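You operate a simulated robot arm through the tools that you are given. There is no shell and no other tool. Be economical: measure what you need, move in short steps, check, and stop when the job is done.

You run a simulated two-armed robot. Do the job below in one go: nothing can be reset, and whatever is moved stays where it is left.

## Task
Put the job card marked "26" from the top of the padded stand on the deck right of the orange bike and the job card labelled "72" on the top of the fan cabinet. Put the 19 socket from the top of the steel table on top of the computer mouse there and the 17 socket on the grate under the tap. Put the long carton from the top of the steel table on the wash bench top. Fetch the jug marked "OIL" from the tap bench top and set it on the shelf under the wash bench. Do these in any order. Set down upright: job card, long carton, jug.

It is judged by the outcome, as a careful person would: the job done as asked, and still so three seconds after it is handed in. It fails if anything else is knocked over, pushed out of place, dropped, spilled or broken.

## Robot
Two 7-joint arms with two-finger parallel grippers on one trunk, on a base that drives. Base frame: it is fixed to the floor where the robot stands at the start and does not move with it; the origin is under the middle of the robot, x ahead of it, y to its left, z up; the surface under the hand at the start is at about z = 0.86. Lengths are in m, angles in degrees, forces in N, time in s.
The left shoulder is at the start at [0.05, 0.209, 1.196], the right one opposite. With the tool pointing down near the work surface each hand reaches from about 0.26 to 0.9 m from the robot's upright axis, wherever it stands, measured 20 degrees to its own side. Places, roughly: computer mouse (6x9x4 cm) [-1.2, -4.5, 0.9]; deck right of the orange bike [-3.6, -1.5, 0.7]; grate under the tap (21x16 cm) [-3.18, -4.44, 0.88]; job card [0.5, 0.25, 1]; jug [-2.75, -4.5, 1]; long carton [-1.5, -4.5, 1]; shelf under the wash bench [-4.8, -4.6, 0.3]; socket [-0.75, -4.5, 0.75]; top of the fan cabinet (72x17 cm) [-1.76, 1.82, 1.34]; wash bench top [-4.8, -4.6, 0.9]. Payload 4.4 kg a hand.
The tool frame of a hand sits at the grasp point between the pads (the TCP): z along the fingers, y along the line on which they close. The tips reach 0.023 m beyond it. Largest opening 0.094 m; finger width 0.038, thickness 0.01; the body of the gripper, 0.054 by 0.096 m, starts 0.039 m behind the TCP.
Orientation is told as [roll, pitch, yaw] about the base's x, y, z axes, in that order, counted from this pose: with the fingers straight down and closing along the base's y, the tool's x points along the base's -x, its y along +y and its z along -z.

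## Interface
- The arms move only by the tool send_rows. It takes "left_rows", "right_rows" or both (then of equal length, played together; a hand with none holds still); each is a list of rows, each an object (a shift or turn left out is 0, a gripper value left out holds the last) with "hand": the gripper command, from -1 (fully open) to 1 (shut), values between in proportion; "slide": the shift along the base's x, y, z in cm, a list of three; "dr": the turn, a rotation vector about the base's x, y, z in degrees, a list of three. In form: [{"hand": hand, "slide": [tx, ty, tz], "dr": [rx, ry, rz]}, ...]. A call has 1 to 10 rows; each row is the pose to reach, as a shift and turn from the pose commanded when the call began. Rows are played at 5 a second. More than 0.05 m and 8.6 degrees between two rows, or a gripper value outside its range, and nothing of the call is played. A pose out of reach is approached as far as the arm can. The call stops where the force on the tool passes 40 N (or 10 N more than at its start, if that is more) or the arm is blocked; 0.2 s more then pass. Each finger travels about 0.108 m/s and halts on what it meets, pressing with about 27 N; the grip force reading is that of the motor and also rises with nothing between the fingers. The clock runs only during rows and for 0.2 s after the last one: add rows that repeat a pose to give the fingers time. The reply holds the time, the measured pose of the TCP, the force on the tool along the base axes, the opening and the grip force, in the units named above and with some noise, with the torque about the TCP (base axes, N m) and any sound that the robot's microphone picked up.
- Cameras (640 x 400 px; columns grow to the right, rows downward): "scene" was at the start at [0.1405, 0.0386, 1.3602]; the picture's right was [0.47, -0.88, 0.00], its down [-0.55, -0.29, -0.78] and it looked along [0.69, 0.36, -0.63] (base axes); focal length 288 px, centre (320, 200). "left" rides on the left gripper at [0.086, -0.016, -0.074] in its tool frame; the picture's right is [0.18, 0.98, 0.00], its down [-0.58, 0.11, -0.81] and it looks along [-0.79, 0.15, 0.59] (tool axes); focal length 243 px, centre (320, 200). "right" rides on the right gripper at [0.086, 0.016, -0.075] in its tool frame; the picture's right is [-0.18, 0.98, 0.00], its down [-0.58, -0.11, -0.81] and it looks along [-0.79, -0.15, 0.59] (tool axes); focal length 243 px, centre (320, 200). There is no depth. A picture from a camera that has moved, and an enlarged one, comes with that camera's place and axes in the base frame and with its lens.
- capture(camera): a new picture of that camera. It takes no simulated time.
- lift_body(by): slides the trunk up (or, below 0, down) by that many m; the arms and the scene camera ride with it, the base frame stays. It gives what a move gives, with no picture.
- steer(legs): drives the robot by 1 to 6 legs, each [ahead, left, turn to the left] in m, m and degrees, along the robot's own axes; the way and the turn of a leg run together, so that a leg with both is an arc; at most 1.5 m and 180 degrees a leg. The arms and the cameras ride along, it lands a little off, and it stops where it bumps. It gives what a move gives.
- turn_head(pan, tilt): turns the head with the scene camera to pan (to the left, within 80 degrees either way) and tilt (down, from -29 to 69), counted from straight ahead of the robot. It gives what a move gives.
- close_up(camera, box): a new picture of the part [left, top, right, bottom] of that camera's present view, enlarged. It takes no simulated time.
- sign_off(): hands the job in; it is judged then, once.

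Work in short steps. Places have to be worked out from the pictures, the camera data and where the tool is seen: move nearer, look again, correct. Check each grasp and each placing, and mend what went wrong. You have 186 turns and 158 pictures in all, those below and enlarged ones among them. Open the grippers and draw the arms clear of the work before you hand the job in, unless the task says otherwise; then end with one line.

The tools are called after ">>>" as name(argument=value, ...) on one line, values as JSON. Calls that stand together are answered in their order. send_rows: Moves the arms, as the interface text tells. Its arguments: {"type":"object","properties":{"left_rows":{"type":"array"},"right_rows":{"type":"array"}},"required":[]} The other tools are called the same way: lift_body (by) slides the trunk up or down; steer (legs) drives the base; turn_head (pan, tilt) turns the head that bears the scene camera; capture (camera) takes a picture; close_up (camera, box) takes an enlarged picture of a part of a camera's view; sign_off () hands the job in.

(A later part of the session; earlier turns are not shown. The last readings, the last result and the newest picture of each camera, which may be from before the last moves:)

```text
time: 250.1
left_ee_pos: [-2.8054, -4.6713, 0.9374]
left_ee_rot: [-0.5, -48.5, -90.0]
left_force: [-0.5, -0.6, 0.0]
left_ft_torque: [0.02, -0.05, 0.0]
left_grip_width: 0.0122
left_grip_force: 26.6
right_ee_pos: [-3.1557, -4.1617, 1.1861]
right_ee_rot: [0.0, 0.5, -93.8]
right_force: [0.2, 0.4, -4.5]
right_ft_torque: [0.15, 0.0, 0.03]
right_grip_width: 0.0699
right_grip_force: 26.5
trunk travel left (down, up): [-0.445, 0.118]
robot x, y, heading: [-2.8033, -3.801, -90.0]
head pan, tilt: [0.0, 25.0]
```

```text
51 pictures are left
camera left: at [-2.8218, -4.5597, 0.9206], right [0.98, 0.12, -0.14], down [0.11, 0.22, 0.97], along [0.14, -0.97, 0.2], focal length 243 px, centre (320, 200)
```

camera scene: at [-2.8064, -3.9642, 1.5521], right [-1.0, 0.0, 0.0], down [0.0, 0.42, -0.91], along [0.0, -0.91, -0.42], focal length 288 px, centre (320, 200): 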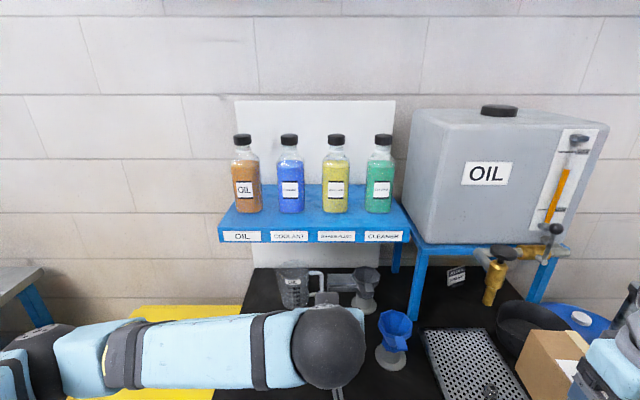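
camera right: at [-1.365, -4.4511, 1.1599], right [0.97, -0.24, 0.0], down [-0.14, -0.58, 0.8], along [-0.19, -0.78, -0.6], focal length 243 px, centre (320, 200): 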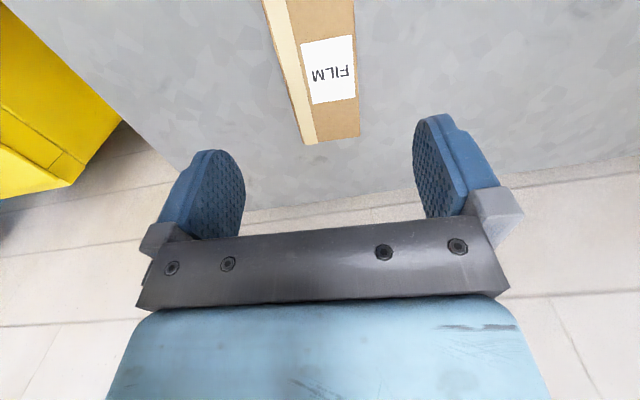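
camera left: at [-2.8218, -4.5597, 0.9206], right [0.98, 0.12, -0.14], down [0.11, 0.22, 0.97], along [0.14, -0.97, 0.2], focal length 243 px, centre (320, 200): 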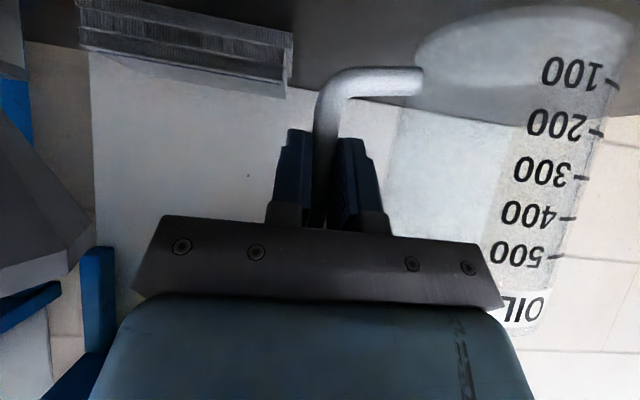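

The bar is gripped (12 mm). I lift 3 cm and then shift +x so the hand's camera can pass beside the CLEANER jug.

>>> send_rows(left_rows=[{"slide": [0, 0, 1]}, {"slide": [0, 0, 2]}, {"slide": [0, 0, 3]}, {"slide": [0, 0, 3.5]}, {"slide": [1.5, 0, 3.5]}, {"slide": [4, 0, 3.5]}])

>>> capture(camera="left")

>>> close_up(camera="scene", box=[200, 180, 440, 330])

```text
time: 251.4
left_ee_pos: [-2.7654, -4.6727, 0.9708]
left_ee_rot: [-0.3, -48.7, -90.0]
left_force: [0.1, -0.7, -1.8]
left_ft_torque: [0.01, 0.07, -0.02]
left_grip_width: 0.0121
left_grip_force: 27.3
right_ee_pos: [-3.154, -4.1623, 1.1862]
right_ee_rot: [0.1, 0.6, -93.9]
right_force: [0.4, 0.3, -4.1]
right_ft_torque: [0.21, -0.04, 0.02]
right_grip_width: 0.0699
right_grip_force: 27.3
trunk travel left (down, up): [-0.445, 0.118]
robot x, y, heading: [-2.8025, -3.8012, -89.8]
head pan, tilt: [0.0, 25.0]
```

```text
50 pictures are left
camera left: at [-2.7805, -4.5606, 0.9551], right [0.98, 0.12, -0.14], down [0.11, 0.22, 0.97], along [0.14, -0.97, 0.2], focal length 243 px, centre (320, 200)
```

left: 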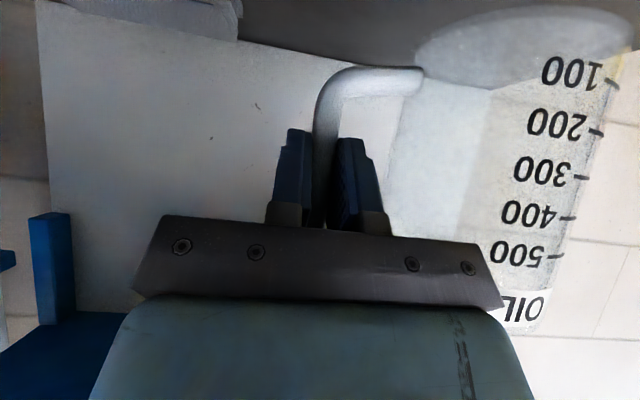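

```text
2.67 times, centred on (320, 255) of scene
camera zoom: at [-2.8054, -3.9641, 1.5521], right [-1.0, 0.0, 0.0], down [0.0, 0.42, -0.91], along [0.0, -0.91, -0.42], focal length 768 px, centre (320, 53)
```

zoom: 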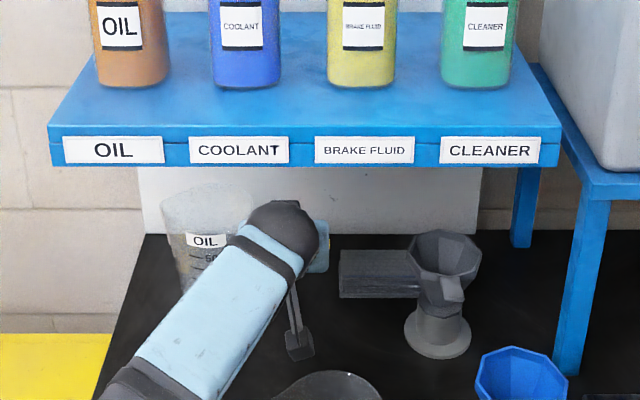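

The jug rides firmly in the hand. I go another 9 cm in +x, then 15 cm out from under the shelf.

>>> send_rows(left_rows=[{"slide": [3, 0, 0]}, {"slide": [6, 0, 0.3]}, {"slide": [9, 0, 0.5]}, {"slide": [9.5, 3, 0.5]}, {"slide": [9.5, 6, 0.5]}, {"slide": [9.5, 9, 0.5]}, {"slide": [9.5, 12, 0.5]}, {"slide": [9.5, 15, 0.5]}])

>>> capture(camera="scene")

```text
time: 253.2
left_ee_pos: [-2.6689, -4.5226, 0.9781]
left_ee_rot: [-0.3, -48.6, -90.1]
left_force: [0.7, 0.9, -0.8]
left_ft_torque: [-0.02, 0.08, -0.01]
left_grip_width: 0.012
left_grip_force: 27.2
right_ee_pos: [-3.1558, -4.161, 1.1857]
right_ee_rot: [0.1, 0.6, -93.8]
right_force: [0.8, -0.4, -4.9]
right_ft_torque: [0.16, 0.0, -0.03]
right_grip_width: 0.0696
right_grip_force: 26.8
trunk travel left (down, up): [-0.445, 0.118]
robot x, y, heading: [-2.808, -3.8013, -89.9]
head pan, tilt: [0.0, 25.0]
```

```text
48 pictures are left
camera scene: at [-2.8065, -3.963, 1.5523], right [-1.0, 0.0, 0.0], down [0.0, 0.42, -0.91], along [0.0, -0.91, -0.42], focal length 288 px, centre (320, 200)
```

scene: 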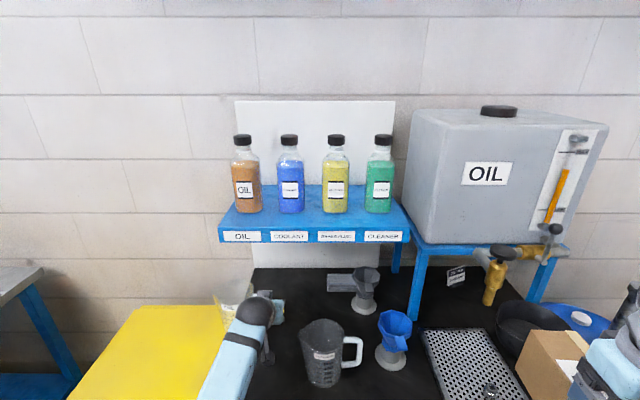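

The jug is out from under the shelf. I pull it a little further, raise it, and back away from the bench.

>>> send_rows(left_rows=[{"slide": [0, 2, 1]}, {"slide": [0, 4, 3]}, {"slide": [0, 5, 7]}, {"slide": [0, 6, 11]}, {"slide": [0, 7, 15]}])

>>> steer(legs=[[-0.7, 0, 0]])

>>> capture(camera="scene")

```text
time: 254.4
left_ee_pos: [-2.6636, -4.4528, 1.1225]
left_ee_rot: [0.9, -48.3, -90.7]
left_force: [0.4, 0.2, -1.0]
left_ft_torque: [0.01, 0.04, -0.01]
left_grip_width: 0.0122
left_grip_force: 26.8
right_ee_pos: [-3.1552, -4.1614, 1.1851]
right_ee_rot: [0.1, 0.6, -93.9]
right_force: [0.5, 0.2, -4.4]
right_ft_torque: [0.18, -0.04, -0.03]
right_grip_width: 0.0697
right_grip_force: 26.9
trunk travel left (down, up): [-0.445, 0.118]
robot x, y, heading: [-2.8064, -3.8024, -89.6]
head pan, tilt: [0.0, 25.0]
```

```text
time: 258.2
left_ee_pos: [-2.6638, -3.7695, 1.124]
left_ee_rot: [0.8, -48.6, -90.5]
left_force: [0.0, 0.2, -0.9]
left_ft_torque: [0.0, 0.05, 0.01]
left_grip_width: 0.012
left_grip_force: 27.0
right_ee_pos: [-3.156, -3.4776, 1.1845]
right_ee_rot: [0.2, 0.4, -93.9]
right_force: [0.0, -0.2, -4.8]
right_ft_torque: [0.17, -0.01, 0.0]
right_grip_width: 0.0701
right_grip_force: 27.0
trunk travel left (down, up): [-0.445, 0.118]
robot x, y, heading: [-2.8038, -3.1189, -89.9]
head pan, tilt: [0.0, 25.0]
```

```text
47 pictures are left
camera scene: at [-2.8078, -3.2797, 1.5521], right [-1.0, 0.0, 0.0], down [0.0, 0.42, -0.91], along [0.0, -0.91, -0.42], focal length 288 px, centre (320, 200)
```

scene: 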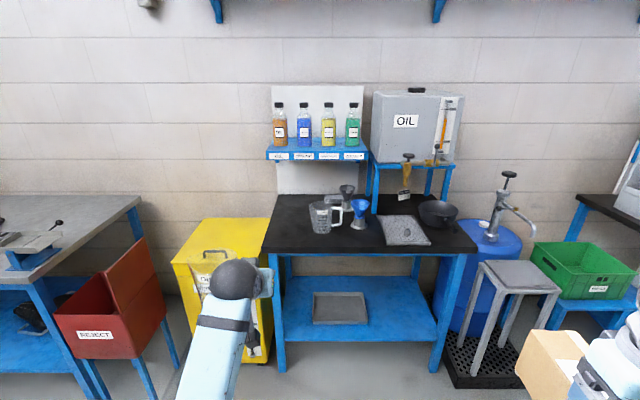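

The jug is clear. I strafe right towards the wash bench.

>>> steer(legs=[[0, -0.9, 0], [0, -0.7, 0]])

>>> turn_head(pan=-10, tilt=32)

>>> capture(camera="scene")

```text
time: 272.7
left_ee_pos: [-4.2669, -3.7713, 1.1246]
left_ee_rot: [0.8, -48.5, -90.7]
left_force: [0.3, 0.1, 0.0]
left_ft_torque: [-0.01, 0.05, -0.02]
left_grip_width: 0.0122
left_grip_force: 27.6
right_ee_pos: [-4.7588, -3.4794, 1.1845]
right_ee_rot: [0.1, 0.5, -94.0]
right_force: [-0.4, 0.2, -4.7]
right_ft_torque: [0.14, 0.02, 0.01]
right_grip_width: 0.0699
right_grip_force: 26.4
trunk travel left (down, up): [-0.445, 0.118]
robot x, y, heading: [-4.4092, -3.1194, -90.0]
head pan, tilt: [0.0, 25.0]
```

```text
time: 273.4
left_ee_pos: [-4.2667, -3.7713, 1.1246]
left_ee_rot: [0.9, -48.6, -90.8]
left_force: [0.0, -0.3, -1.4]
left_ft_torque: [0.0, 0.09, -0.01]
left_grip_width: 0.0122
left_grip_force: 27.0
right_ee_pos: [-4.759, -3.4798, 1.1848]
right_ee_rot: [0.1, 0.6, -94.1]
right_force: [-0.4, 0.0, -3.4]
right_ft_torque: [0.15, 0.02, 0.02]
right_grip_width: 0.0702
right_grip_force: 27.3
trunk travel left (down, up): [-0.445, 0.118]
robot x, y, heading: [-4.4028, -3.1202, -89.8]
head pan, tilt: [-10.0, 32.0]
```

```text
46 pictures are left
camera scene: at [-4.4259, -3.2773, 1.541], right [-0.98, 0.17, 0.0], down [0.09, 0.52, -0.85], along [-0.15, -0.84, -0.53], focal length 288 px, centre (320, 200)
```

scene: 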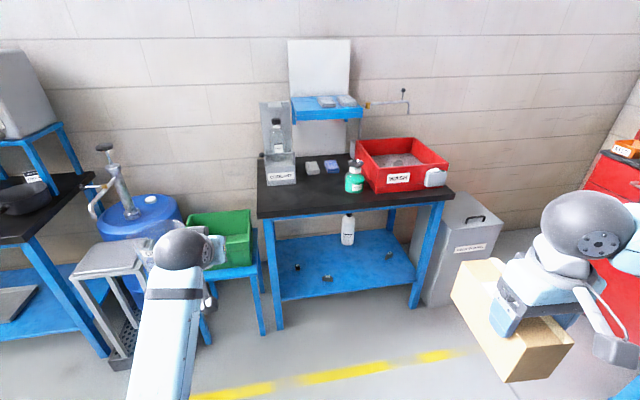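

>>> close_up(camera="scene", box=[240, 80, 480, 230])

>>> close_up(camera="scene", box=[240, 200, 480, 350])

```text
2.67 times, centred on (360, 155) of scene
camera zoom: at [-4.4259, -3.2773, 1.541], right [-0.98, 0.17, 0.0], down [0.09, 0.52, -0.85], along [-0.15, -0.84, -0.53], focal length 768 px, centre (213, 320)
```

zoom: 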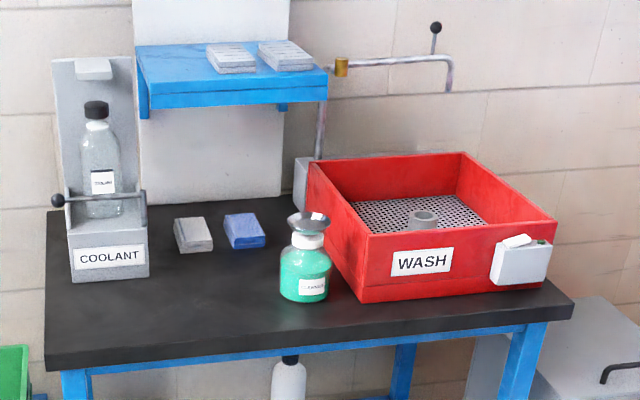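

```text
2.67 times, centred on (360, 275) of scene
camera zoom: at [-4.4259, -3.2773, 1.541], right [-0.98, 0.17, 0.0], down [0.09, 0.52, -0.85], along [-0.15, -0.84, -0.53], focal length 768 px, centre (213, 0)
```

zoom: 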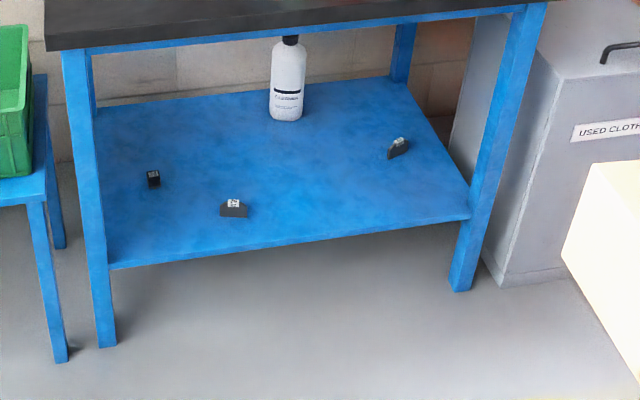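

The bench top is free around (−4.58, −4.42) for the carton, and the shelf (z ≈ 0.27) around (−4.88, −4.43) for the jug. I pull the jug hand in a bit and drive up.

>>> send_rows(left_rows=[{"slide": [0, 3, 1]}, {"slide": [0, 6, 2]}, {"slide": [0, 9, 3]}, {"slide": [0, 12, 4]}])

>>> steer(legs=[[0.7, 0, 0]])

>>> turn_head(pan=-10, tilt=40)

>>> capture(camera="scene")

```text
time: 274.5
left_ee_pos: [-4.2493, -3.6776, 1.2269]
left_ee_rot: [6.1, -56.4, -93.8]
left_force: [0.1, 0.6, -0.5]
left_ft_torque: [0.03, 0.1, -0.03]
left_grip_width: 0.012
left_grip_force: 26.7
right_ee_pos: [-4.7596, -3.4795, 1.1843]
right_ee_rot: [0.1, 0.5, -94.1]
right_force: [0.9, -0.1, -3.9]
right_ft_torque: [0.16, -0.03, 0.01]
right_grip_width: 0.0701
right_grip_force: 27.0
trunk travel left (down, up): [-0.445, 0.118]
robot x, y, heading: [-4.4055, -3.1216, -90.1]
head pan, tilt: [-10.0, 32.0]
stopped in row 4 (left hand): the arm was blocked; the commanded pose is now the measured one
```

```text
time: 278.4
left_ee_pos: [-4.2509, -4.3865, 1.2277]
left_ee_rot: [6.1, -56.3, -93.9]
left_force: [-0.4, -0.1, -1.4]
left_ft_torque: [0.01, 0.05, 0.01]
left_grip_width: 0.0121
left_grip_force: 27.2
right_ee_pos: [-4.7617, -4.1862, 1.186]
right_ee_rot: [0.1, 0.6, -94.2]
right_force: [0.7, 0.0, -3.9]
right_ft_torque: [0.18, 0.01, 0.02]
right_grip_width: 0.07
right_grip_force: 26.4
trunk travel left (down, up): [-0.445, 0.118]
robot x, y, heading: [-4.4074, -3.8285, -90.3]
head pan, tilt: [-10.0, 32.0]
```

```text
time: 279.1
left_ee_pos: [-4.2529, -4.3856, 1.227]
left_ee_rot: [6.3, -56.3, -94.0]
left_force: [-0.4, -0.2, -1.1]
left_ft_torque: [-0.01, 0.06, -0.02]
left_grip_width: 0.0125
left_grip_force: 26.6
right_ee_pos: [-4.7613, -4.1854, 1.1856]
right_ee_rot: [0.1, 0.6, -94.2]
right_force: [0.0, 0.0, -4.8]
right_ft_torque: [0.19, -0.03, 0.0]
right_grip_width: 0.0699
right_grip_force: 25.9
trunk travel left (down, up): [-0.445, 0.118]
robot x, y, heading: [-4.4062, -3.8231, -90.2]
head pan, tilt: [-10.0, 40.0]
```

```text
43 pictures are left
camera scene: at [-4.4268, -3.9814, 1.5288], right [-0.98, 0.18, 0.0], down [0.11, 0.63, -0.77], along [-0.14, -0.75, -0.64], focal length 288 px, centre (320, 200)
```

scene: 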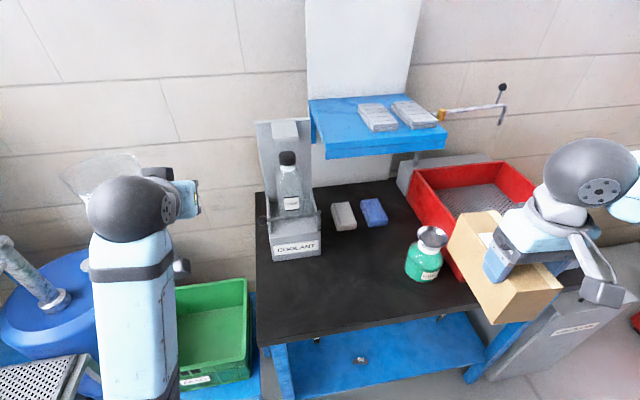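

The carton spot: TCP (−4.62, −4.40), between stand and green bottle. I move the carton over it.

>>> send_rows(right_rows=[{"slide": [2.5, -3.6, 0], "dr": [0, 0, 0.7]}, {"slide": [5, -7.2, 0], "dr": [0, 0, 1.5]}, {"slide": [7.5, -10.8, 0], "dr": [0, 0, 2.2]}, {"slide": [10, -14.4, 0], "dr": [0, 0, 3]}, {"slide": [12.2, -18, 0], "dr": [0, 0, 4]}, {"slide": [14.1, -21.5, 0], "dr": [0, 0, 4]}, {"slide": [14.1, -21.5, -4], "dr": [0, 0, 4]}, {"slide": [14.1, -21.5, -8], "dr": [0, 0, 4]}, {"slide": [14.1, -21.5, -12], "dr": [0, 0, 4]}, {"slide": [14.1, -21.5, -16], "dr": [0, 0, 4]}])

>>> capture(camera="scene")

```text
time: 281.3
left_ee_pos: [-4.2531, -4.3861, 1.2274]
left_ee_rot: [6.3, -56.3, -94.0]
left_force: [-0.4, -0.5, -0.5]
left_ft_torque: [0.02, 0.05, -0.01]
left_grip_width: 0.0122
left_grip_force: 27.0
right_ee_pos: [-4.6241, -4.3993, 1.0242]
right_ee_rot: [0.1, 0.5, -90.3]
right_force: [0.5, 0.4, -4.6]
right_ft_torque: [0.16, 0.01, 0.01]
right_grip_width: 0.0697
right_grip_force: 26.8
trunk travel left (down, up): [-0.445, 0.118]
robot x, y, heading: [-4.4104, -3.8256, -89.8]
head pan, tilt: [-10.0, 40.0]
```

```text
42 pictures are left
camera scene: at [-4.4272, -3.9818, 1.5287], right [-0.98, 0.18, 0.0], down [0.11, 0.63, -0.77], along [-0.14, -0.75, -0.64], focal length 288 px, centre (320, 200)
```

scene: 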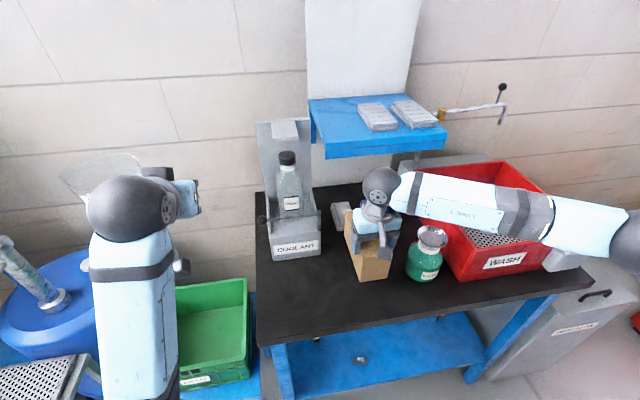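

Good position. I lower the carton until contact.

>>> send_rows(right_rows=[{"slide": [0, 0, -3]}, {"slide": [0, 0, -5.5]}, {"slide": [0, 0, -7]}, {"slide": [0, 0, -7.7]}, {"slide": [0, 0, -8.3]}])

```text
time: 282.5
left_ee_pos: [-4.2507, -4.3838, 1.2298]
left_ee_rot: [6.0, -56.5, -93.9]
left_force: [-0.5, 0.3, -0.3]
left_ft_torque: [0.02, 0.05, 0.05]
left_grip_width: 0.0124
left_grip_force: 26.9
right_ee_pos: [-4.6209, -4.3995, 0.9469]
right_ee_rot: [0.1, 0.0, -90.4]
right_force: [-4.5, 1.6, 33.2]
right_ft_torque: [-0.63, 0.66, 0.02]
right_grip_width: 0.0691
right_grip_force: 26.4
trunk travel left (down, up): [-0.445, 0.118]
robot x, y, heading: [-4.4109, -3.832, -90.4]
head pan, tilt: [-10.0, 40.0]
```

Contact at 0.947. I ease off, open and lift away.

>>> send_rows(right_rows=[{"slide": [0, 0, 0.4]}, {"slide": [0, 0, 0.4], "hand": 0.0}, {"slide": [0, 0, 0.4], "hand": -0.6}, {"slide": [0, 0, 0.4], "hand": -0.9}, {"slide": [0, 0, 0.4]}, {"slide": [0, 0, 4]}, {"slide": [0, 0, 8]}, {"slide": [0, 1, 12]}, {"slide": [0, 3, 16]}])

>>> capture(camera="scene")

```text
time: 284.5
left_ee_pos: [-4.2523, -4.3853, 1.2283]
left_ee_rot: [6.3, -56.4, -94.0]
left_force: [-0.4, 0.6, -0.2]
left_ft_torque: [-0.01, 0.08, 0.02]
left_grip_width: 0.0119
left_grip_force: 26.9
right_ee_pos: [-4.6233, -4.3684, 1.1029]
right_ee_rot: [0.1, 0.6, -90.2]
right_force: [-0.4, 0.9, -0.1]
right_ft_torque: [-0.01, 0.01, 0.0]
right_grip_width: 0.0892
right_grip_force: 0.1
trunk travel left (down, up): [-0.445, 0.118]
robot x, y, heading: [-4.4115, -3.8289, -90.4]
head pan, tilt: [-10.0, 40.0]
```

```text
41 pictures are left
camera scene: at [-4.4264, -3.9795, 1.5289], right [-0.98, 0.18, 0.0], down [0.11, 0.63, -0.77], along [-0.14, -0.75, -0.64], focal length 288 px, centre (320, 200)
```

scene: 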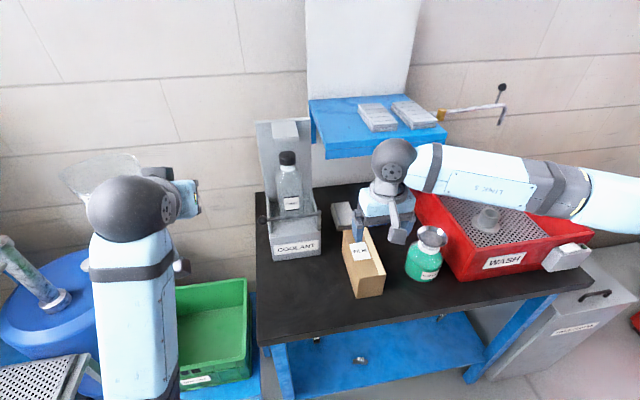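

The carton stands on the wash bench. Next the jug: I back off, tuck the right hand up and aside, and shift right.

>>> steer(legs=[[-0.4, 0, 0]])

>>> send_rows(right_rows=[{"slide": [-2.1, 2.1, 2.8]}, {"slide": [-4.2, 4.2, 5.6]}, {"slide": [-6.3, 6.3, 8.4]}, {"slide": [-8.4, 8.4, 11.2]}, {"slide": [-10.5, 10.5, 14]}, {"slide": [-12.6, 12.6, 16.8]}, {"slide": [-14.7, 14.7, 19.6]}, {"slide": [-16.8, 16.8, 22.4]}, {"slide": [-18.9, 18.9, 25.2]}, {"slide": [-21, 21, 28]}])

>>> steer(legs=[[0, -0.66, 0.3]])

>>> send_rows(left_rows=[{"slide": [0, -3, -3], "dr": [2, 1, 0]}, {"slide": [0, -6, -6], "dr": [4, 2, -0.5]}, {"slide": [0, -8, -9], "dr": [6, 3, -1]}, {"slide": [0, -10, -12], "dr": [7.8, 3.8, -1.3]}])

>>> capture(camera="scene")

```text
time: 287.0
left_ee_pos: [-4.2504, -3.9891, 1.2277]
left_ee_rot: [6.2, -56.2, -93.7]
left_force: [-0.4, -0.6, -0.8]
left_ft_torque: [0.0, 0.04, 0.0]
left_grip_width: 0.0123
left_grip_force: 26.3
right_ee_pos: [-4.62, -3.9725, 1.1022]
right_ee_rot: [0.1, 0.5, -90.1]
right_force: [0.0, 0.3, 0.2]
right_ft_torque: [0.02, 0.02, -0.02]
right_grip_width: 0.0894
right_grip_force: 0.0
trunk travel left (down, up): [-0.445, 0.118]
robot x, y, heading: [-4.4029, -3.4327, -90.1]
head pan, tilt: [-10.0, 40.0]
```

```text
time: 289.2
left_ee_pos: [-4.2484, -3.986, 1.2287]
left_ee_rot: [6.2, -56.4, -93.9]
left_force: [0.2, 0.3, -1.2]
left_ft_torque: [0.02, 0.05, -0.01]
left_grip_width: 0.0123
left_grip_force: 26.9
right_ee_pos: [-4.8288, -3.7612, 1.3837]
right_ee_rot: [0.2, 0.4, -90.1]
right_force: [0.2, 0.1, 0.7]
right_ft_torque: [-0.06, 0.0, -0.01]
right_grip_width: 0.0893
right_grip_force: 0.0
trunk travel left (down, up): [-0.445, 0.118]
robot x, y, heading: [-4.4102, -3.4325, -90.1]
head pan, tilt: [-10.0, 40.0]
```

```text
time: 295.4
left_ee_pos: [-4.9066, -3.9879, 1.2271]
left_ee_rot: [6.2, -56.3, -93.5]
left_force: [0.4, -1.2, -0.7]
left_ft_torque: [0.03, 0.09, 0.0]
left_grip_width: 0.0122
left_grip_force: 27.6
right_ee_pos: [-5.4854, -3.7653, 1.3834]
right_ee_rot: [0.2, 0.5, -89.9]
right_force: [-0.5, 0.2, -0.3]
right_ft_torque: [0.0, 0.0, 0.0]
right_grip_width: 0.0892
right_grip_force: 0.1
trunk travel left (down, up): [-0.445, 0.118]
robot x, y, heading: [-5.0664, -3.4325, -89.8]
head pan, tilt: [-10.0, 40.0]
```

```text
time: 296.4
left_ee_pos: [-4.9063, -4.0865, 1.1086]
left_ee_rot: [-0.6, -48.5, -89.5]
left_force: [0.5, 0.2, -0.7]
left_ft_torque: [0.04, 0.09, -0.01]
left_grip_width: 0.0123
left_grip_force: 26.9
right_ee_pos: [-5.4861, -3.7666, 1.3838]
right_ee_rot: [0.1, 0.6, -90.0]
right_force: [-0.3, -0.4, 0.3]
right_ft_torque: [0.01, -0.02, 0.01]
right_grip_width: 0.0892
right_grip_force: 0.0
trunk travel left (down, up): [-0.445, 0.118]
robot x, y, heading: [-5.0643, -3.4297, -89.8]
head pan, tilt: [-10.0, 40.0]
```

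```text
40 pictures are left
camera scene: at [-5.0832, -3.5849, 1.5287], right [-0.99, 0.17, 0.0], down [0.11, 0.63, -0.77], along [-0.13, -0.75, -0.64], focal length 288 px, centre (320, 200)
```

scene: 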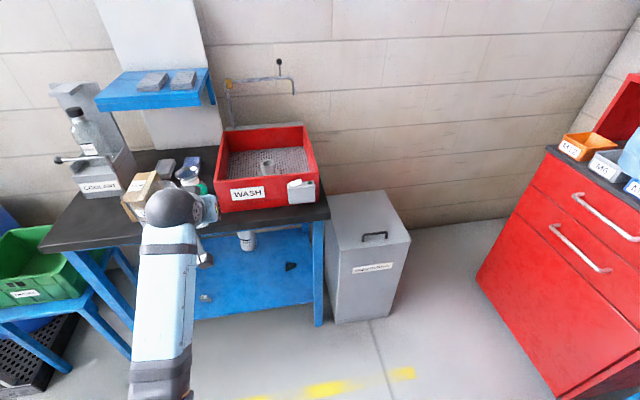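

The jug is upright again, in front of the bench. I lower the trunk fully.

>>> lift_body(by=-0.44)

>>> send_rows(left_rows=[{"slide": [0, 0, -4]}, {"slide": [0, 0, -8]}, {"slide": [0, 0, -12]}, {"slide": [0, 0, -16]}, {"slide": [0, 0, -20]}, {"slide": [0, 0, -24]}])

>>> turn_head(pan=5, tilt=40)

>>> capture(camera="scene")

```text
refused: -0.44 is not a number from -0.4 to 0.4
```

```text
time: 298.0
left_ee_pos: [-4.9022, -4.1322, 0.9288]
left_ee_rot: [-0.1, -54.1, -89.7]
left_force: [0.5, 0.5, -1.7]
left_ft_torque: [0.01, 0.09, 0.01]
left_grip_width: 0.0121
left_grip_force: 27.0
right_ee_pos: [-5.4859, -3.7646, 1.3825]
right_ee_rot: [0.1, 0.5, -89.9]
right_force: [-0.6, -0.1, -0.5]
right_ft_torque: [-0.04, 0.07, -0.05]
right_grip_width: 0.0892
right_grip_force: 0.0
trunk travel left (down, up): [-0.445, 0.118]
robot x, y, heading: [-5.0663, -3.4314, -89.8]
head pan, tilt: [-10.0, 40.0]
stopped in row 6 (left hand): the arm was blocked; the commanded pose is now the measured one
```

```text
time: 298.8
left_ee_pos: [-4.9023, -4.1317, 0.9271]
left_ee_rot: [-0.1, -54.1, -89.8]
left_force: [0.6, -0.2, -0.2]
left_ft_torque: [0.05, 0.09, -0.01]
left_grip_width: 0.012
left_grip_force: 26.8
right_ee_pos: [-5.4859, -3.7651, 1.3837]
right_ee_rot: [0.2, 0.5, -90.0]
right_force: [-0.7, 0.3, -0.5]
right_ft_torque: [0.0, -0.04, -0.02]
right_grip_width: 0.0894
right_grip_force: 0.0
trunk travel left (down, up): [-0.445, 0.118]
robot x, y, heading: [-5.0672, -3.4293, -89.9]
head pan, tilt: [5.0, 40.0]
```

```text
39 pictures are left
camera scene: at [-5.0612, -3.5849, 1.5288], right [-1.0, -0.09, 0.0], down [-0.06, 0.64, -0.77], along [0.07, -0.76, -0.64], focal length 288 px, centre (320, 200)
```

scene: 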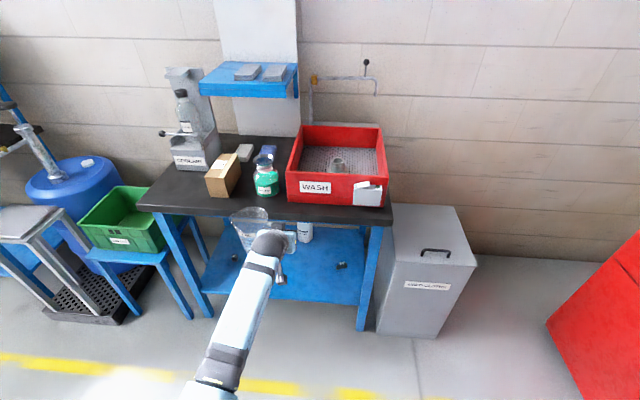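

The trunk call was over its limit and the arm alone jammed partway. I lift the hand 4 cm with the tilt restored, then lower the trunk by 0.40.

>>> send_rows(left_rows=[{"slide": [0, -1, 2], "dr": [2.5, 0, 0]}, {"slide": [0, -2, 4], "dr": [5.4, 0, 0]}])

>>> lift_body(by=-0.4)

>>> capture(camera="scene")

```text
time: 299.4
left_ee_pos: [-4.9032, -4.152, 0.9651]
left_ee_rot: [-0.2, -48.5, -89.8]
left_force: [0.7, -0.3, -1.0]
left_ft_torque: [0.01, 0.05, 0.02]
left_grip_width: 0.012
left_grip_force: 26.6
right_ee_pos: [-5.4861, -3.7664, 1.3833]
right_ee_rot: [0.1, 0.6, -89.9]
right_force: [-0.3, -0.9, 0.3]
right_ft_torque: [0.01, 0.0, -0.02]
right_grip_width: 0.0889
right_grip_force: 0.1
trunk travel left (down, up): [-0.445, 0.118]
robot x, y, heading: [-5.068, -3.4298, -90.0]
head pan, tilt: [5.0, 40.0]
```

```text
time: 303.4
left_ee_pos: [-4.9028, -4.1833, 0.7406]
left_ee_rot: [2.9, -56.9, -91.9]
left_force: [0.5, 0.6, -1.4]
left_ft_torque: [0.05, 0.11, -0.02]
left_grip_width: 0.0121
left_grip_force: 26.5
right_ee_pos: [-5.4983, -3.7433, 1.0544]
right_ee_rot: [1.2, -1.3, -89.7]
right_force: [1.4, -0.6, 0.8]
right_ft_torque: [0.07, 0.07, 0.0]
right_grip_width: 0.0894
right_grip_force: 0.1
trunk travel left (down, up): [-0.102, 0.461]
robot x, y, heading: [-5.0681, -3.4312, -89.6]
head pan, tilt: [5.0, 40.0]
stopped: the arm was blocked; the commanded pose is now the measured one
```

```text
38 pictures are left
camera scene: at [-5.077, -3.5568, 1.2022], right [-1.0, -0.09, -0.02], down [-0.04, 0.62, -0.79], along [0.08, -0.78, -0.62], focal length 288 px, centre (320, 200)
```

scene: 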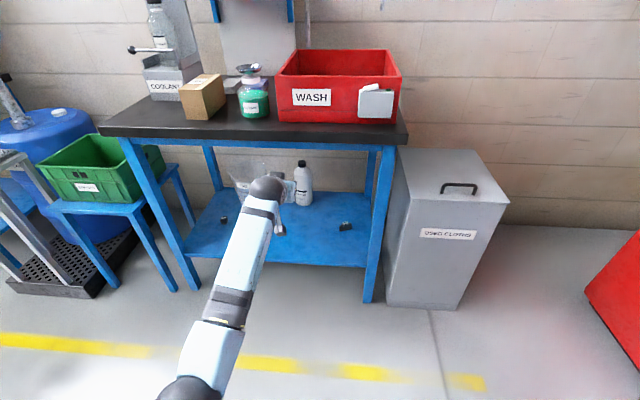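

The elbow came down onto the robot's own base. I raise the trunk slightly, back up 0.2 m, and stretch the arm further forward so the elbow stays high.

>>> lift_body(by=0.06)

>>> steer(legs=[[-0.2, 0, 0]])

>>> send_rows(left_rows=[{"slide": [0, -3, 0], "dr": [2.7, 1, 0]}, {"slide": [0, -6, 0], "dr": [5.4, 1.5, 0]}, {"slide": [0, -9, 0], "dr": [8.3, 2.2, -0.5]}, {"slide": [0, -12, 0], "dr": [8.3, 2.2, -0.5]}, {"slide": [0, -15, 0], "dr": [8.3, 2.2, -0.5]}, {"slide": [0, -18, 0], "dr": [8.3, 2.2, -0.5]}])

>>> capture(camera="scene")

```text
time: 304.4
left_ee_pos: [-4.8901, -4.1967, 0.7654]
left_ee_rot: [2.0, -55.6, -90.8]
left_force: [0.6, 0.0, -0.5]
left_ft_torque: [0.0, 0.04, 0.01]
left_grip_width: 0.0123
left_grip_force: 26.5
right_ee_pos: [-5.487, -3.7649, 1.0983]
right_ee_rot: [0.1, 0.4, -89.8]
right_force: [0.1, 0.5, 0.0]
right_ft_torque: [0.0, -0.03, 0.01]
right_grip_width: 0.0892
right_grip_force: 0.0
trunk travel left (down, up): [-0.162, 0.401]
robot x, y, heading: [-5.0682, -3.4294, -89.9]
head pan, tilt: [5.0, 40.0]
```

```text
time: 306.0
left_ee_pos: [-4.8946, -3.9991, 0.7658]
left_ee_rot: [1.8, -55.5, -91.1]
left_force: [0.0, 0.7, -1.5]
left_ft_torque: [0.02, 0.08, -0.01]
left_grip_width: 0.0123
left_grip_force: 27.3
right_ee_pos: [-5.4879, -3.5665, 1.0996]
right_ee_rot: [0.0, 0.5, -90.1]
right_force: [1.0, 0.9, 0.1]
right_ft_torque: [-0.03, 0.02, 0.03]
right_grip_width: 0.0893
right_grip_force: 0.0
trunk travel left (down, up): [-0.162, 0.401]
robot x, y, heading: [-5.068, -3.2324, -90.1]
head pan, tilt: [5.0, 40.0]
```

```text
time: 307.4
left_ee_pos: [-4.8953, -4.1807, 0.7666]
left_ee_rot: [-1.7, -47.1, -88.9]
left_force: [-0.4, 0.5, -1.0]
left_ft_torque: [-0.01, 0.11, 0.03]
left_grip_width: 0.0124
left_grip_force: 27.3
right_ee_pos: [-5.4892, -3.566, 1.1002]
right_ee_rot: [0.1, 0.5, -90.1]
right_force: [0.3, 0.3, 0.1]
right_ft_torque: [-0.03, -0.02, 0.03]
right_grip_width: 0.0892
right_grip_force: 0.1
trunk travel left (down, up): [-0.162, 0.401]
robot x, y, heading: [-5.0663, -3.2332, -90.0]
head pan, tilt: [5.0, 40.0]
```

```text
37 pictures are left
camera scene: at [-5.0625, -3.3874, 1.246], right [-1.0, -0.09, 0.0], down [-0.05, 0.64, -0.77], along [0.07, -0.76, -0.64], focal length 288 px, centre (320, 200)
```

scene: 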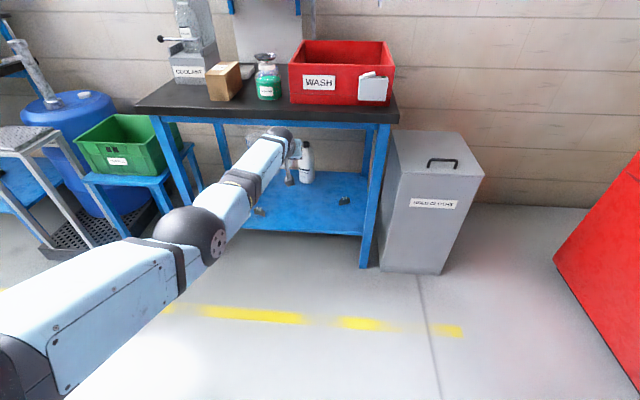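

The elbow is now out and high. I lower the trunk the remaining 0.16 and then the hand.

>>> lift_body(by=-0.155)

>>> send_rows(left_rows=[{"slide": [0, 0.5, -4], "dr": [-0.8, 0.8, 0]}, {"slide": [0, 1, -8], "dr": [-1.5, 1.2, 0]}, {"slide": [0, 1.5, -12], "dr": [-1.5, 1.2, 0]}, {"slide": [0, 2, -16], "dr": [-1.5, 1.2, 0]}, {"slide": [0, 2.5, -20], "dr": [-1.5, 1.2, 0]}])

>>> capture(camera="scene")

```text
time: 309.2
left_ee_pos: [-4.8958, -4.1804, 0.6119]
left_ee_rot: [-1.7, -47.2, -88.8]
left_force: [0.0, -0.7, -1.4]
left_ft_torque: [0.02, 0.07, 0.01]
left_grip_width: 0.0122
left_grip_force: 27.1
right_ee_pos: [-5.4881, -3.5665, 0.9457]
right_ee_rot: [0.1, 0.5, -90.1]
right_force: [-0.4, -0.1, 0.2]
right_ft_torque: [-0.02, 0.03, 0.03]
right_grip_width: 0.0891
right_grip_force: 0.1
trunk travel left (down, up): [-0.007, 0.556]
robot x, y, heading: [-5.0668, -3.2356, -90.2]
head pan, tilt: [5.0, 40.0]
```

```text
time: 310.4
left_ee_pos: [-4.8854, -4.1242, 0.4336]
left_ee_rot: [-3.7, -48.8, -87.4]
left_force: [0.7, -1.3, 0.5]
left_ft_torque: [0.07, 0.05, -0.04]
left_grip_width: 0.0121
left_grip_force: 27.0
left hand out of reach, approached as far as the arm can: row 2, 3, 4, 5
right_ee_pos: [-5.4879, -3.5669, 0.9449]
right_ee_rot: [0.1, 0.5, -90.2]
right_force: [0.7, -0.5, -0.2]
right_ft_torque: [0.03, -0.03, 0.0]
right_grip_width: 0.0894
right_grip_force: 0.1
trunk travel left (down, up): [-0.007, 0.556]
robot x, y, heading: [-5.0652, -3.2303, -90.5]
head pan, tilt: [5.0, 40.0]
```

```text
36 pictures are left
camera scene: at [-5.0612, -3.3888, 1.0908], right [-1.0, -0.09, 0.0], down [-0.06, 0.64, -0.77], along [0.07, -0.76, -0.64], focal length 288 px, centre (320, 200)
```

scene: 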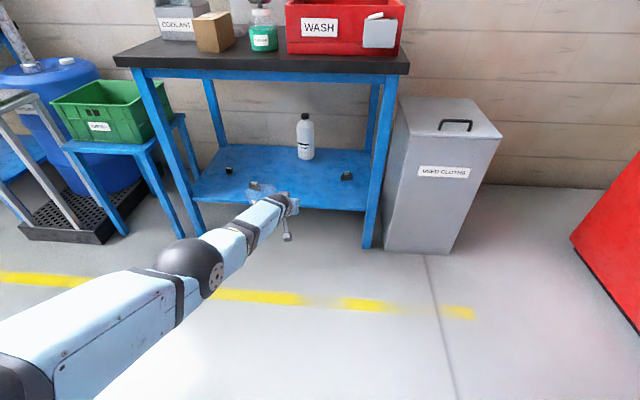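

The hand is low enough to enter over the shelf (jug bottom ≈ 0.36). I square the jug, ease the reach a little, then drive forward with the jug under the bench.

>>> send_rows(left_rows=[{"slide": [0, 3, 0], "dr": [0, -1, 0]}, {"slide": [0, 6, 0], "dr": [0, -2.1, 0]}, {"slide": [0, 6, 0], "dr": [0, -2.1, 0]}])

>>> turn_head(pan=5, tilt=35)

>>> close_up(camera="scene", box=[160, 130, 400, 280])

```text
time: 311.4
left_ee_pos: [-4.8794, -4.0817, 0.4674]
left_ee_rot: [0.4, -51.2, -90.3]
left_force: [0.7, 0.9, -1.4]
left_ft_torque: [0.02, 0.07, 0.02]
left_grip_width: 0.0124
left_grip_force: 27.0
right_ee_pos: [-5.4901, -3.5655, 0.9436]
right_ee_rot: [0.3, 0.5, -90.2]
right_force: [-0.3, -0.5, -1.1]
right_ft_torque: [-0.01, -0.02, 0.01]
right_grip_width: 0.0894
right_grip_force: 0.1
trunk travel left (down, up): [-0.007, 0.556]
robot x, y, heading: [-5.0628, -3.2363, -90.1]
head pan, tilt: [5.0, 40.0]
stopped in row 3 (left hand): the arm was blocked; the commanded pose is now the measured one
```

```text
time: 312.1
left_ee_pos: [-4.8804, -4.0801, 0.4656]
left_ee_rot: [0.2, -51.0, -90.3]
left_force: [-0.6, -0.6, -1.1]
left_ft_torque: [0.01, 0.05, 0.02]
left_grip_width: 0.0123
left_grip_force: 27.0
right_ee_pos: [-5.4898, -3.566, 0.9429]
right_ee_rot: [0.4, 0.6, -90.2]
right_force: [-0.5, -0.4, 0.1]
right_ft_torque: [-0.02, 0.01, 0.02]
right_grip_width: 0.0894
right_grip_force: 0.0
trunk travel left (down, up): [-0.007, 0.556]
robot x, y, heading: [-5.0685, -3.2337, -90.2]
head pan, tilt: [5.0, 35.0]
```

```text
2.67 times, centred on (280, 205) of scene
camera zoom: at [-5.0643, -3.3914, 1.0985], right [-1.0, -0.09, 0.0], down [-0.05, 0.57, -0.82], along [0.07, -0.82, -0.57], focal length 768 px, centre (427, 187)
```

zoom: 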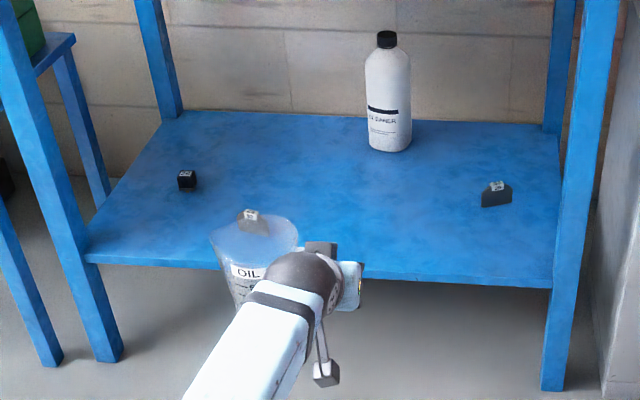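

Pulling in makes the elbow touch the base, so I keep the arm stretched and lower along its reach arc.

>>> send_rows(left_rows=[{"slide": [0, -4, -0.5], "dr": [1, 0, 0]}, {"slide": [0, -4.5, -3.5], "dr": [2.4, 0, 0]}, {"slide": [0, -4, -6.5], "dr": [2.4, 0, 0]}, {"slide": [0, -3, -9.5], "dr": [2.4, 0, 0]}, {"slide": [0, -2, -11.5], "dr": [2.4, 0, 0]}])

>>> capture(camera="scene")

```text
time: 313.3
left_ee_pos: [-4.8817, -4.0864, 0.3723]
left_ee_rot: [0.0, -48.1, -90.0]
left_force: [-0.5, -0.1, -0.9]
left_ft_torque: [0.04, 0.04, 0.01]
left_grip_width: 0.0122
left_grip_force: 27.0
left hand out of reach, approached as far as the arm can: row 2, 3, 4, 5
right_ee_pos: [-5.4884, -3.5668, 0.9462]
right_ee_rot: [0.1, 0.4, -90.1]
right_force: [0.4, 0.1, 0.6]
right_ft_torque: [0.04, -0.01, -0.01]
right_grip_width: 0.0891
right_grip_force: 0.0
trunk travel left (down, up): [-0.007, 0.556]
robot x, y, heading: [-5.0679, -3.2363, -90.1]
head pan, tilt: [5.0, 35.0]
```

```text
34 pictures are left
camera scene: at [-5.0617, -3.3906, 1.0986], right [-1.0, -0.09, 0.0], down [-0.05, 0.57, -0.82], along [0.07, -0.82, -0.57], focal length 288 px, centre (320, 200)
```

scene: 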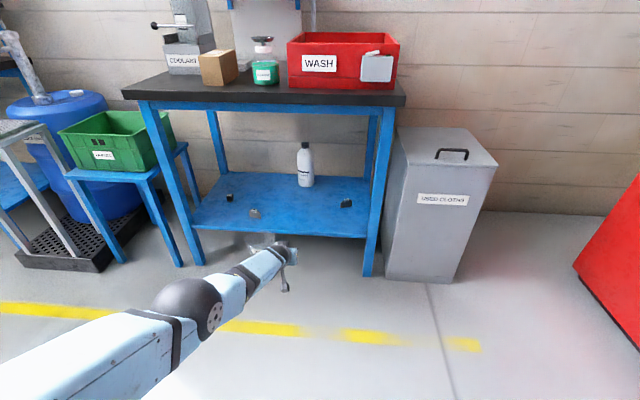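

The hand now reaches z 0.372 with the jug upright. I raise 3 cm for entry and drive forward 0.33 m with 6 cm to the right.

>>> send_rows(left_rows=[{"slide": [0, -0.6, 1.5]}, {"slide": [0, -1.2, 3]}])

>>> steer(legs=[[0.0, -0.07, 0.1], [0.2, 0, 0]])

>>> close_up(camera="scene", box=[160, 120, 400, 270])

```text
time: 313.9
left_ee_pos: [-4.8835, -4.1029, 0.4011]
left_ee_rot: [0.0, -48.2, -89.9]
left_force: [-0.1, 0.2, -1.2]
left_ft_torque: [-0.02, 0.1, 0.03]
left_grip_width: 0.0121
left_grip_force: 27.4
left hand out of reach, approached as far as the arm can: row 2
right_ee_pos: [-5.4872, -3.5658, 0.9452]
right_ee_rot: [0.1, 0.5, -90.2]
right_force: [-0.2, 0.0, -0.3]
right_ft_torque: [0.0, 0.02, 0.0]
right_grip_width: 0.0892
right_grip_force: 0.0
trunk travel left (down, up): [-0.007, 0.556]
robot x, y, heading: [-5.0693, -3.2363, -90.1]
head pan, tilt: [5.0, 35.0]
```

```text
time: 315.1
left_ee_pos: [-4.9301, -4.1011, 0.4006]
left_ee_rot: [-0.4, -48.1, -89.7]
left_force: [0.4, -0.6, -1.4]
left_ft_torque: [0.03, 0.1, 0.01]
left_grip_width: 0.0123
left_grip_force: 26.9
right_ee_pos: [-5.5315, -3.5655, 0.9463]
right_ee_rot: [0.1, 1.0, -89.9]
right_force: [-0.2, 1.0, 0.0]
right_ft_torque: [0.01, 0.02, 0.01]
right_grip_width: 0.0895
right_grip_force: 0.0
trunk travel left (down, up): [-0.007, 0.556]
robot x, y, heading: [-5.113, -3.2321, -90.0]
head pan, tilt: [5.0, 35.0]
stopped in leg 1: the robot was blocked; the commanded pose is now the measured one
```

```text
2.67 times, centred on (280, 195) of scene
camera zoom: at [-5.1059, -3.3878, 1.1003], right [-1.0, -0.09, 0.0], down [-0.05, 0.57, -0.82], along [0.07, -0.82, -0.57], focal length 768 px, centre (427, 213)
```

zoom: 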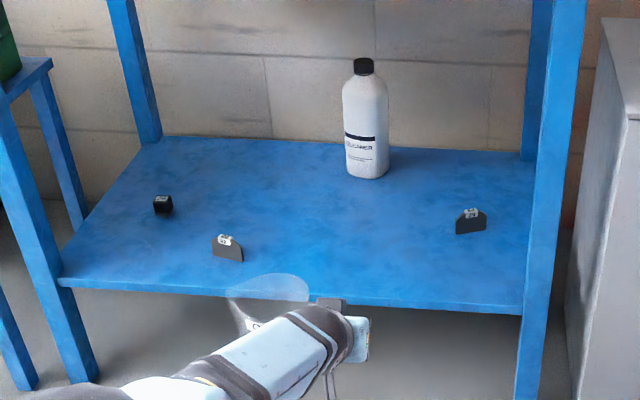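

Something on the right (the red tool cabinet) was touched by the right arm. I step back left 5 cm, draw the right hand inward, and check that side.

>>> steer(legs=[[0, 0.05, 0]])

>>> turn_head(pan=-60, tilt=30)

>>> capture(camera="scene")

```text
time: 316.2
left_ee_pos: [-4.8822, -4.0994, 0.3986]
left_ee_rot: [-0.1, -48.0, -89.8]
left_force: [0.1, 0.4, -1.3]
left_ft_torque: [0.01, 0.07, 0.0]
left_grip_width: 0.0123
left_grip_force: 26.6
right_ee_pos: [-5.4857, -3.5678, 0.9432]
right_ee_rot: [0.4, 0.9, -89.9]
right_force: [1.0, -0.7, 0.5]
right_ft_torque: [-0.03, 0.04, 0.0]
right_grip_width: 0.0893
right_grip_force: 0.0
trunk travel left (down, up): [-0.007, 0.556]
robot x, y, heading: [-5.0672, -3.2313, -90.1]
head pan, tilt: [5.0, 35.0]
```

```text
time: 317.6
left_ee_pos: [-4.8822, -4.0993, 0.3976]
left_ee_rot: [-0.1, -48.0, -89.8]
left_force: [0.5, 0.6, -0.5]
left_ft_torque: [0.07, 0.11, -0.01]
left_grip_width: 0.0122
left_grip_force: 27.0
right_ee_pos: [-5.4858, -3.5685, 0.9431]
right_ee_rot: [0.3, 1.0, -89.9]
right_force: [0.4, -1.3, 0.2]
right_ft_torque: [0.02, 0.01, 0.0]
right_grip_width: 0.0892
right_grip_force: 0.0
trunk travel left (down, up): [-0.007, 0.556]
robot x, y, heading: [-5.0671, -3.2326, -89.8]
head pan, tilt: [-60.0, 30.0]
```

```text
32 pictures are left
camera scene: at [-5.148, -3.3467, 1.1064], right [-0.5, 0.87, 0.0], down [0.43, 0.25, -0.87], along [-0.75, -0.43, -0.5], focal length 288 px, centre (320, 200)
```

scene: 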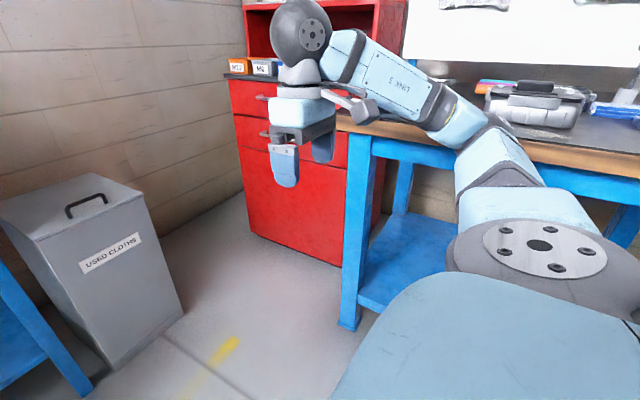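

The right elbow is close to a wooden desk with a printer. I stretch the right hand forward and a little inward to pull that elbow away.

>>> send_rows(right_rows=[{"slide": [2, -3, 1]}, {"slide": [4, -6, 2]}, {"slide": [6, -9, 3]}, {"slide": [8, -12, 4]}, {"slide": [10, -15, 5]}])

>>> capture(camera="scene")

```text
time: 318.8
left_ee_pos: [-4.8827, -4.099, 0.399]
left_ee_rot: [-0.2, -48.1, -89.8]
left_force: [-0.2, 0.4, -1.4]
left_ft_torque: [-0.02, 0.06, 0.01]
left_grip_width: 0.0121
left_grip_force: 26.8
right_ee_pos: [-5.3863, -3.7179, 0.9927]
right_ee_rot: [0.3, 1.0, -89.8]
right_force: [0.7, 0.3, -1.5]
right_ft_torque: [0.02, -0.01, 0.01]
right_grip_width: 0.0894
right_grip_force: 0.1
trunk travel left (down, up): [-0.007, 0.556]
robot x, y, heading: [-5.0682, -3.2316, -90.2]
head pan, tilt: [-60.0, 30.0]
```

```text
31 pictures are left
camera scene: at [-5.1477, -3.3469, 1.1064], right [-0.5, 0.87, 0.0], down [0.43, 0.25, -0.87], along [-0.75, -0.43, -0.5], focal length 288 px, centre (320, 200)
```

scene: 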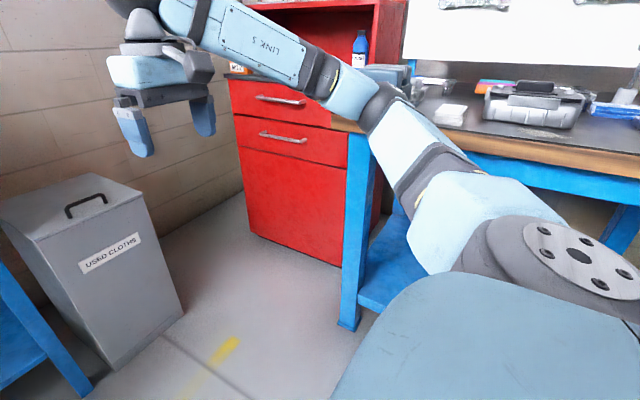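

The desk looks undisturbed. I now drive forward 0.33 m to bring the jug over the shelf.

>>> steer(legs=[[0.33, 0, 0]])

>>> turn_head(pan=5, tilt=45)

>>> capture(camera="scene")

>>> capture(camera="left")

```text
time: 321.0
left_ee_pos: [-4.8811, -4.4319, 0.3978]
left_ee_rot: [-0.1, -48.0, -89.8]
left_force: [0.0, 0.6, -0.9]
left_ft_torque: [-0.01, 0.06, 0.02]
left_grip_width: 0.0121
left_grip_force: 26.8
right_ee_pos: [-5.3857, -4.0502, 0.992]
right_ee_rot: [0.4, 1.0, -89.9]
right_force: [0.0, -0.2, 0.9]
right_ft_torque: [-0.01, -0.01, -0.03]
right_grip_width: 0.0896
right_grip_force: 0.0
trunk travel left (down, up): [-0.007, 0.556]
robot x, y, heading: [-5.0638, -3.5656, -89.9]
head pan, tilt: [-60.0, 30.0]
```

```text
time: 322.4
left_ee_pos: [-4.8813, -4.4322, 0.3971]
left_ee_rot: [0.0, -48.1, -89.9]
left_force: [0.9, 0.2, -1.1]
left_ft_torque: [-0.01, 0.04, 0.01]
left_grip_width: 0.0123
left_grip_force: 26.7
right_ee_pos: [-5.3849, -4.0512, 0.9926]
right_ee_rot: [0.4, 1.1, -89.7]
right_force: [0.4, 0.9, -0.3]
right_ft_torque: [-0.01, 0.03, -0.04]
right_grip_width: 0.0892
right_grip_force: 0.1
trunk travel left (down, up): [-0.007, 0.556]
robot x, y, heading: [-5.0709, -3.5623, -90.0]
head pan, tilt: [5.0, 45.0]
```

```text
30 pictures are left
camera scene: at [-5.062, -3.7154, 1.0838], right [-1.0, -0.09, 0.0], down [-0.06, 0.7, -0.71], along [0.06, -0.7, -0.71], focal length 288 px, centre (320, 200)
```

scene: 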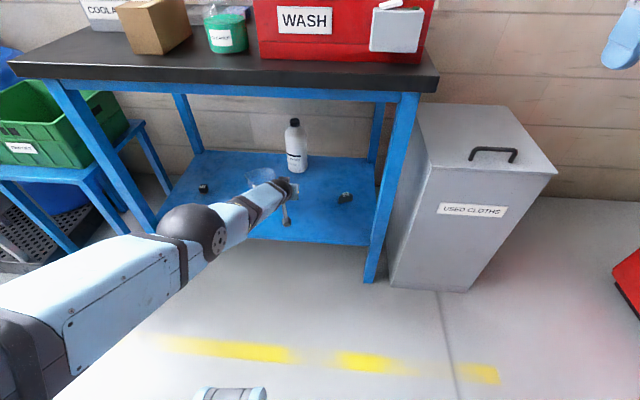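

```text
29 pictures are left
camera left: at [-4.8982, -4.3197, 0.3829], right [0.98, 0.13, -0.14], down [0.11, 0.21, 0.97], along [0.15, -0.97, 0.19], focal length 243 px, centre (320, 200)
```

left: 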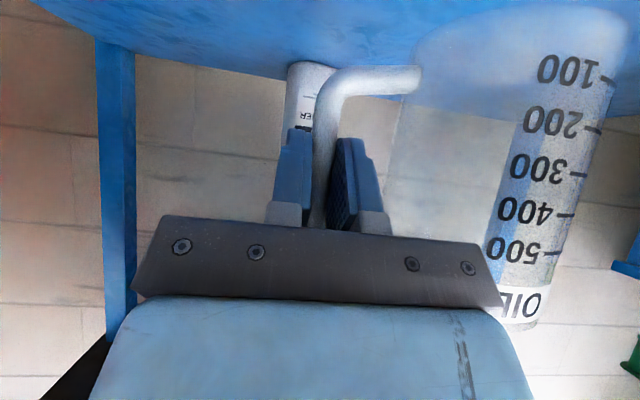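

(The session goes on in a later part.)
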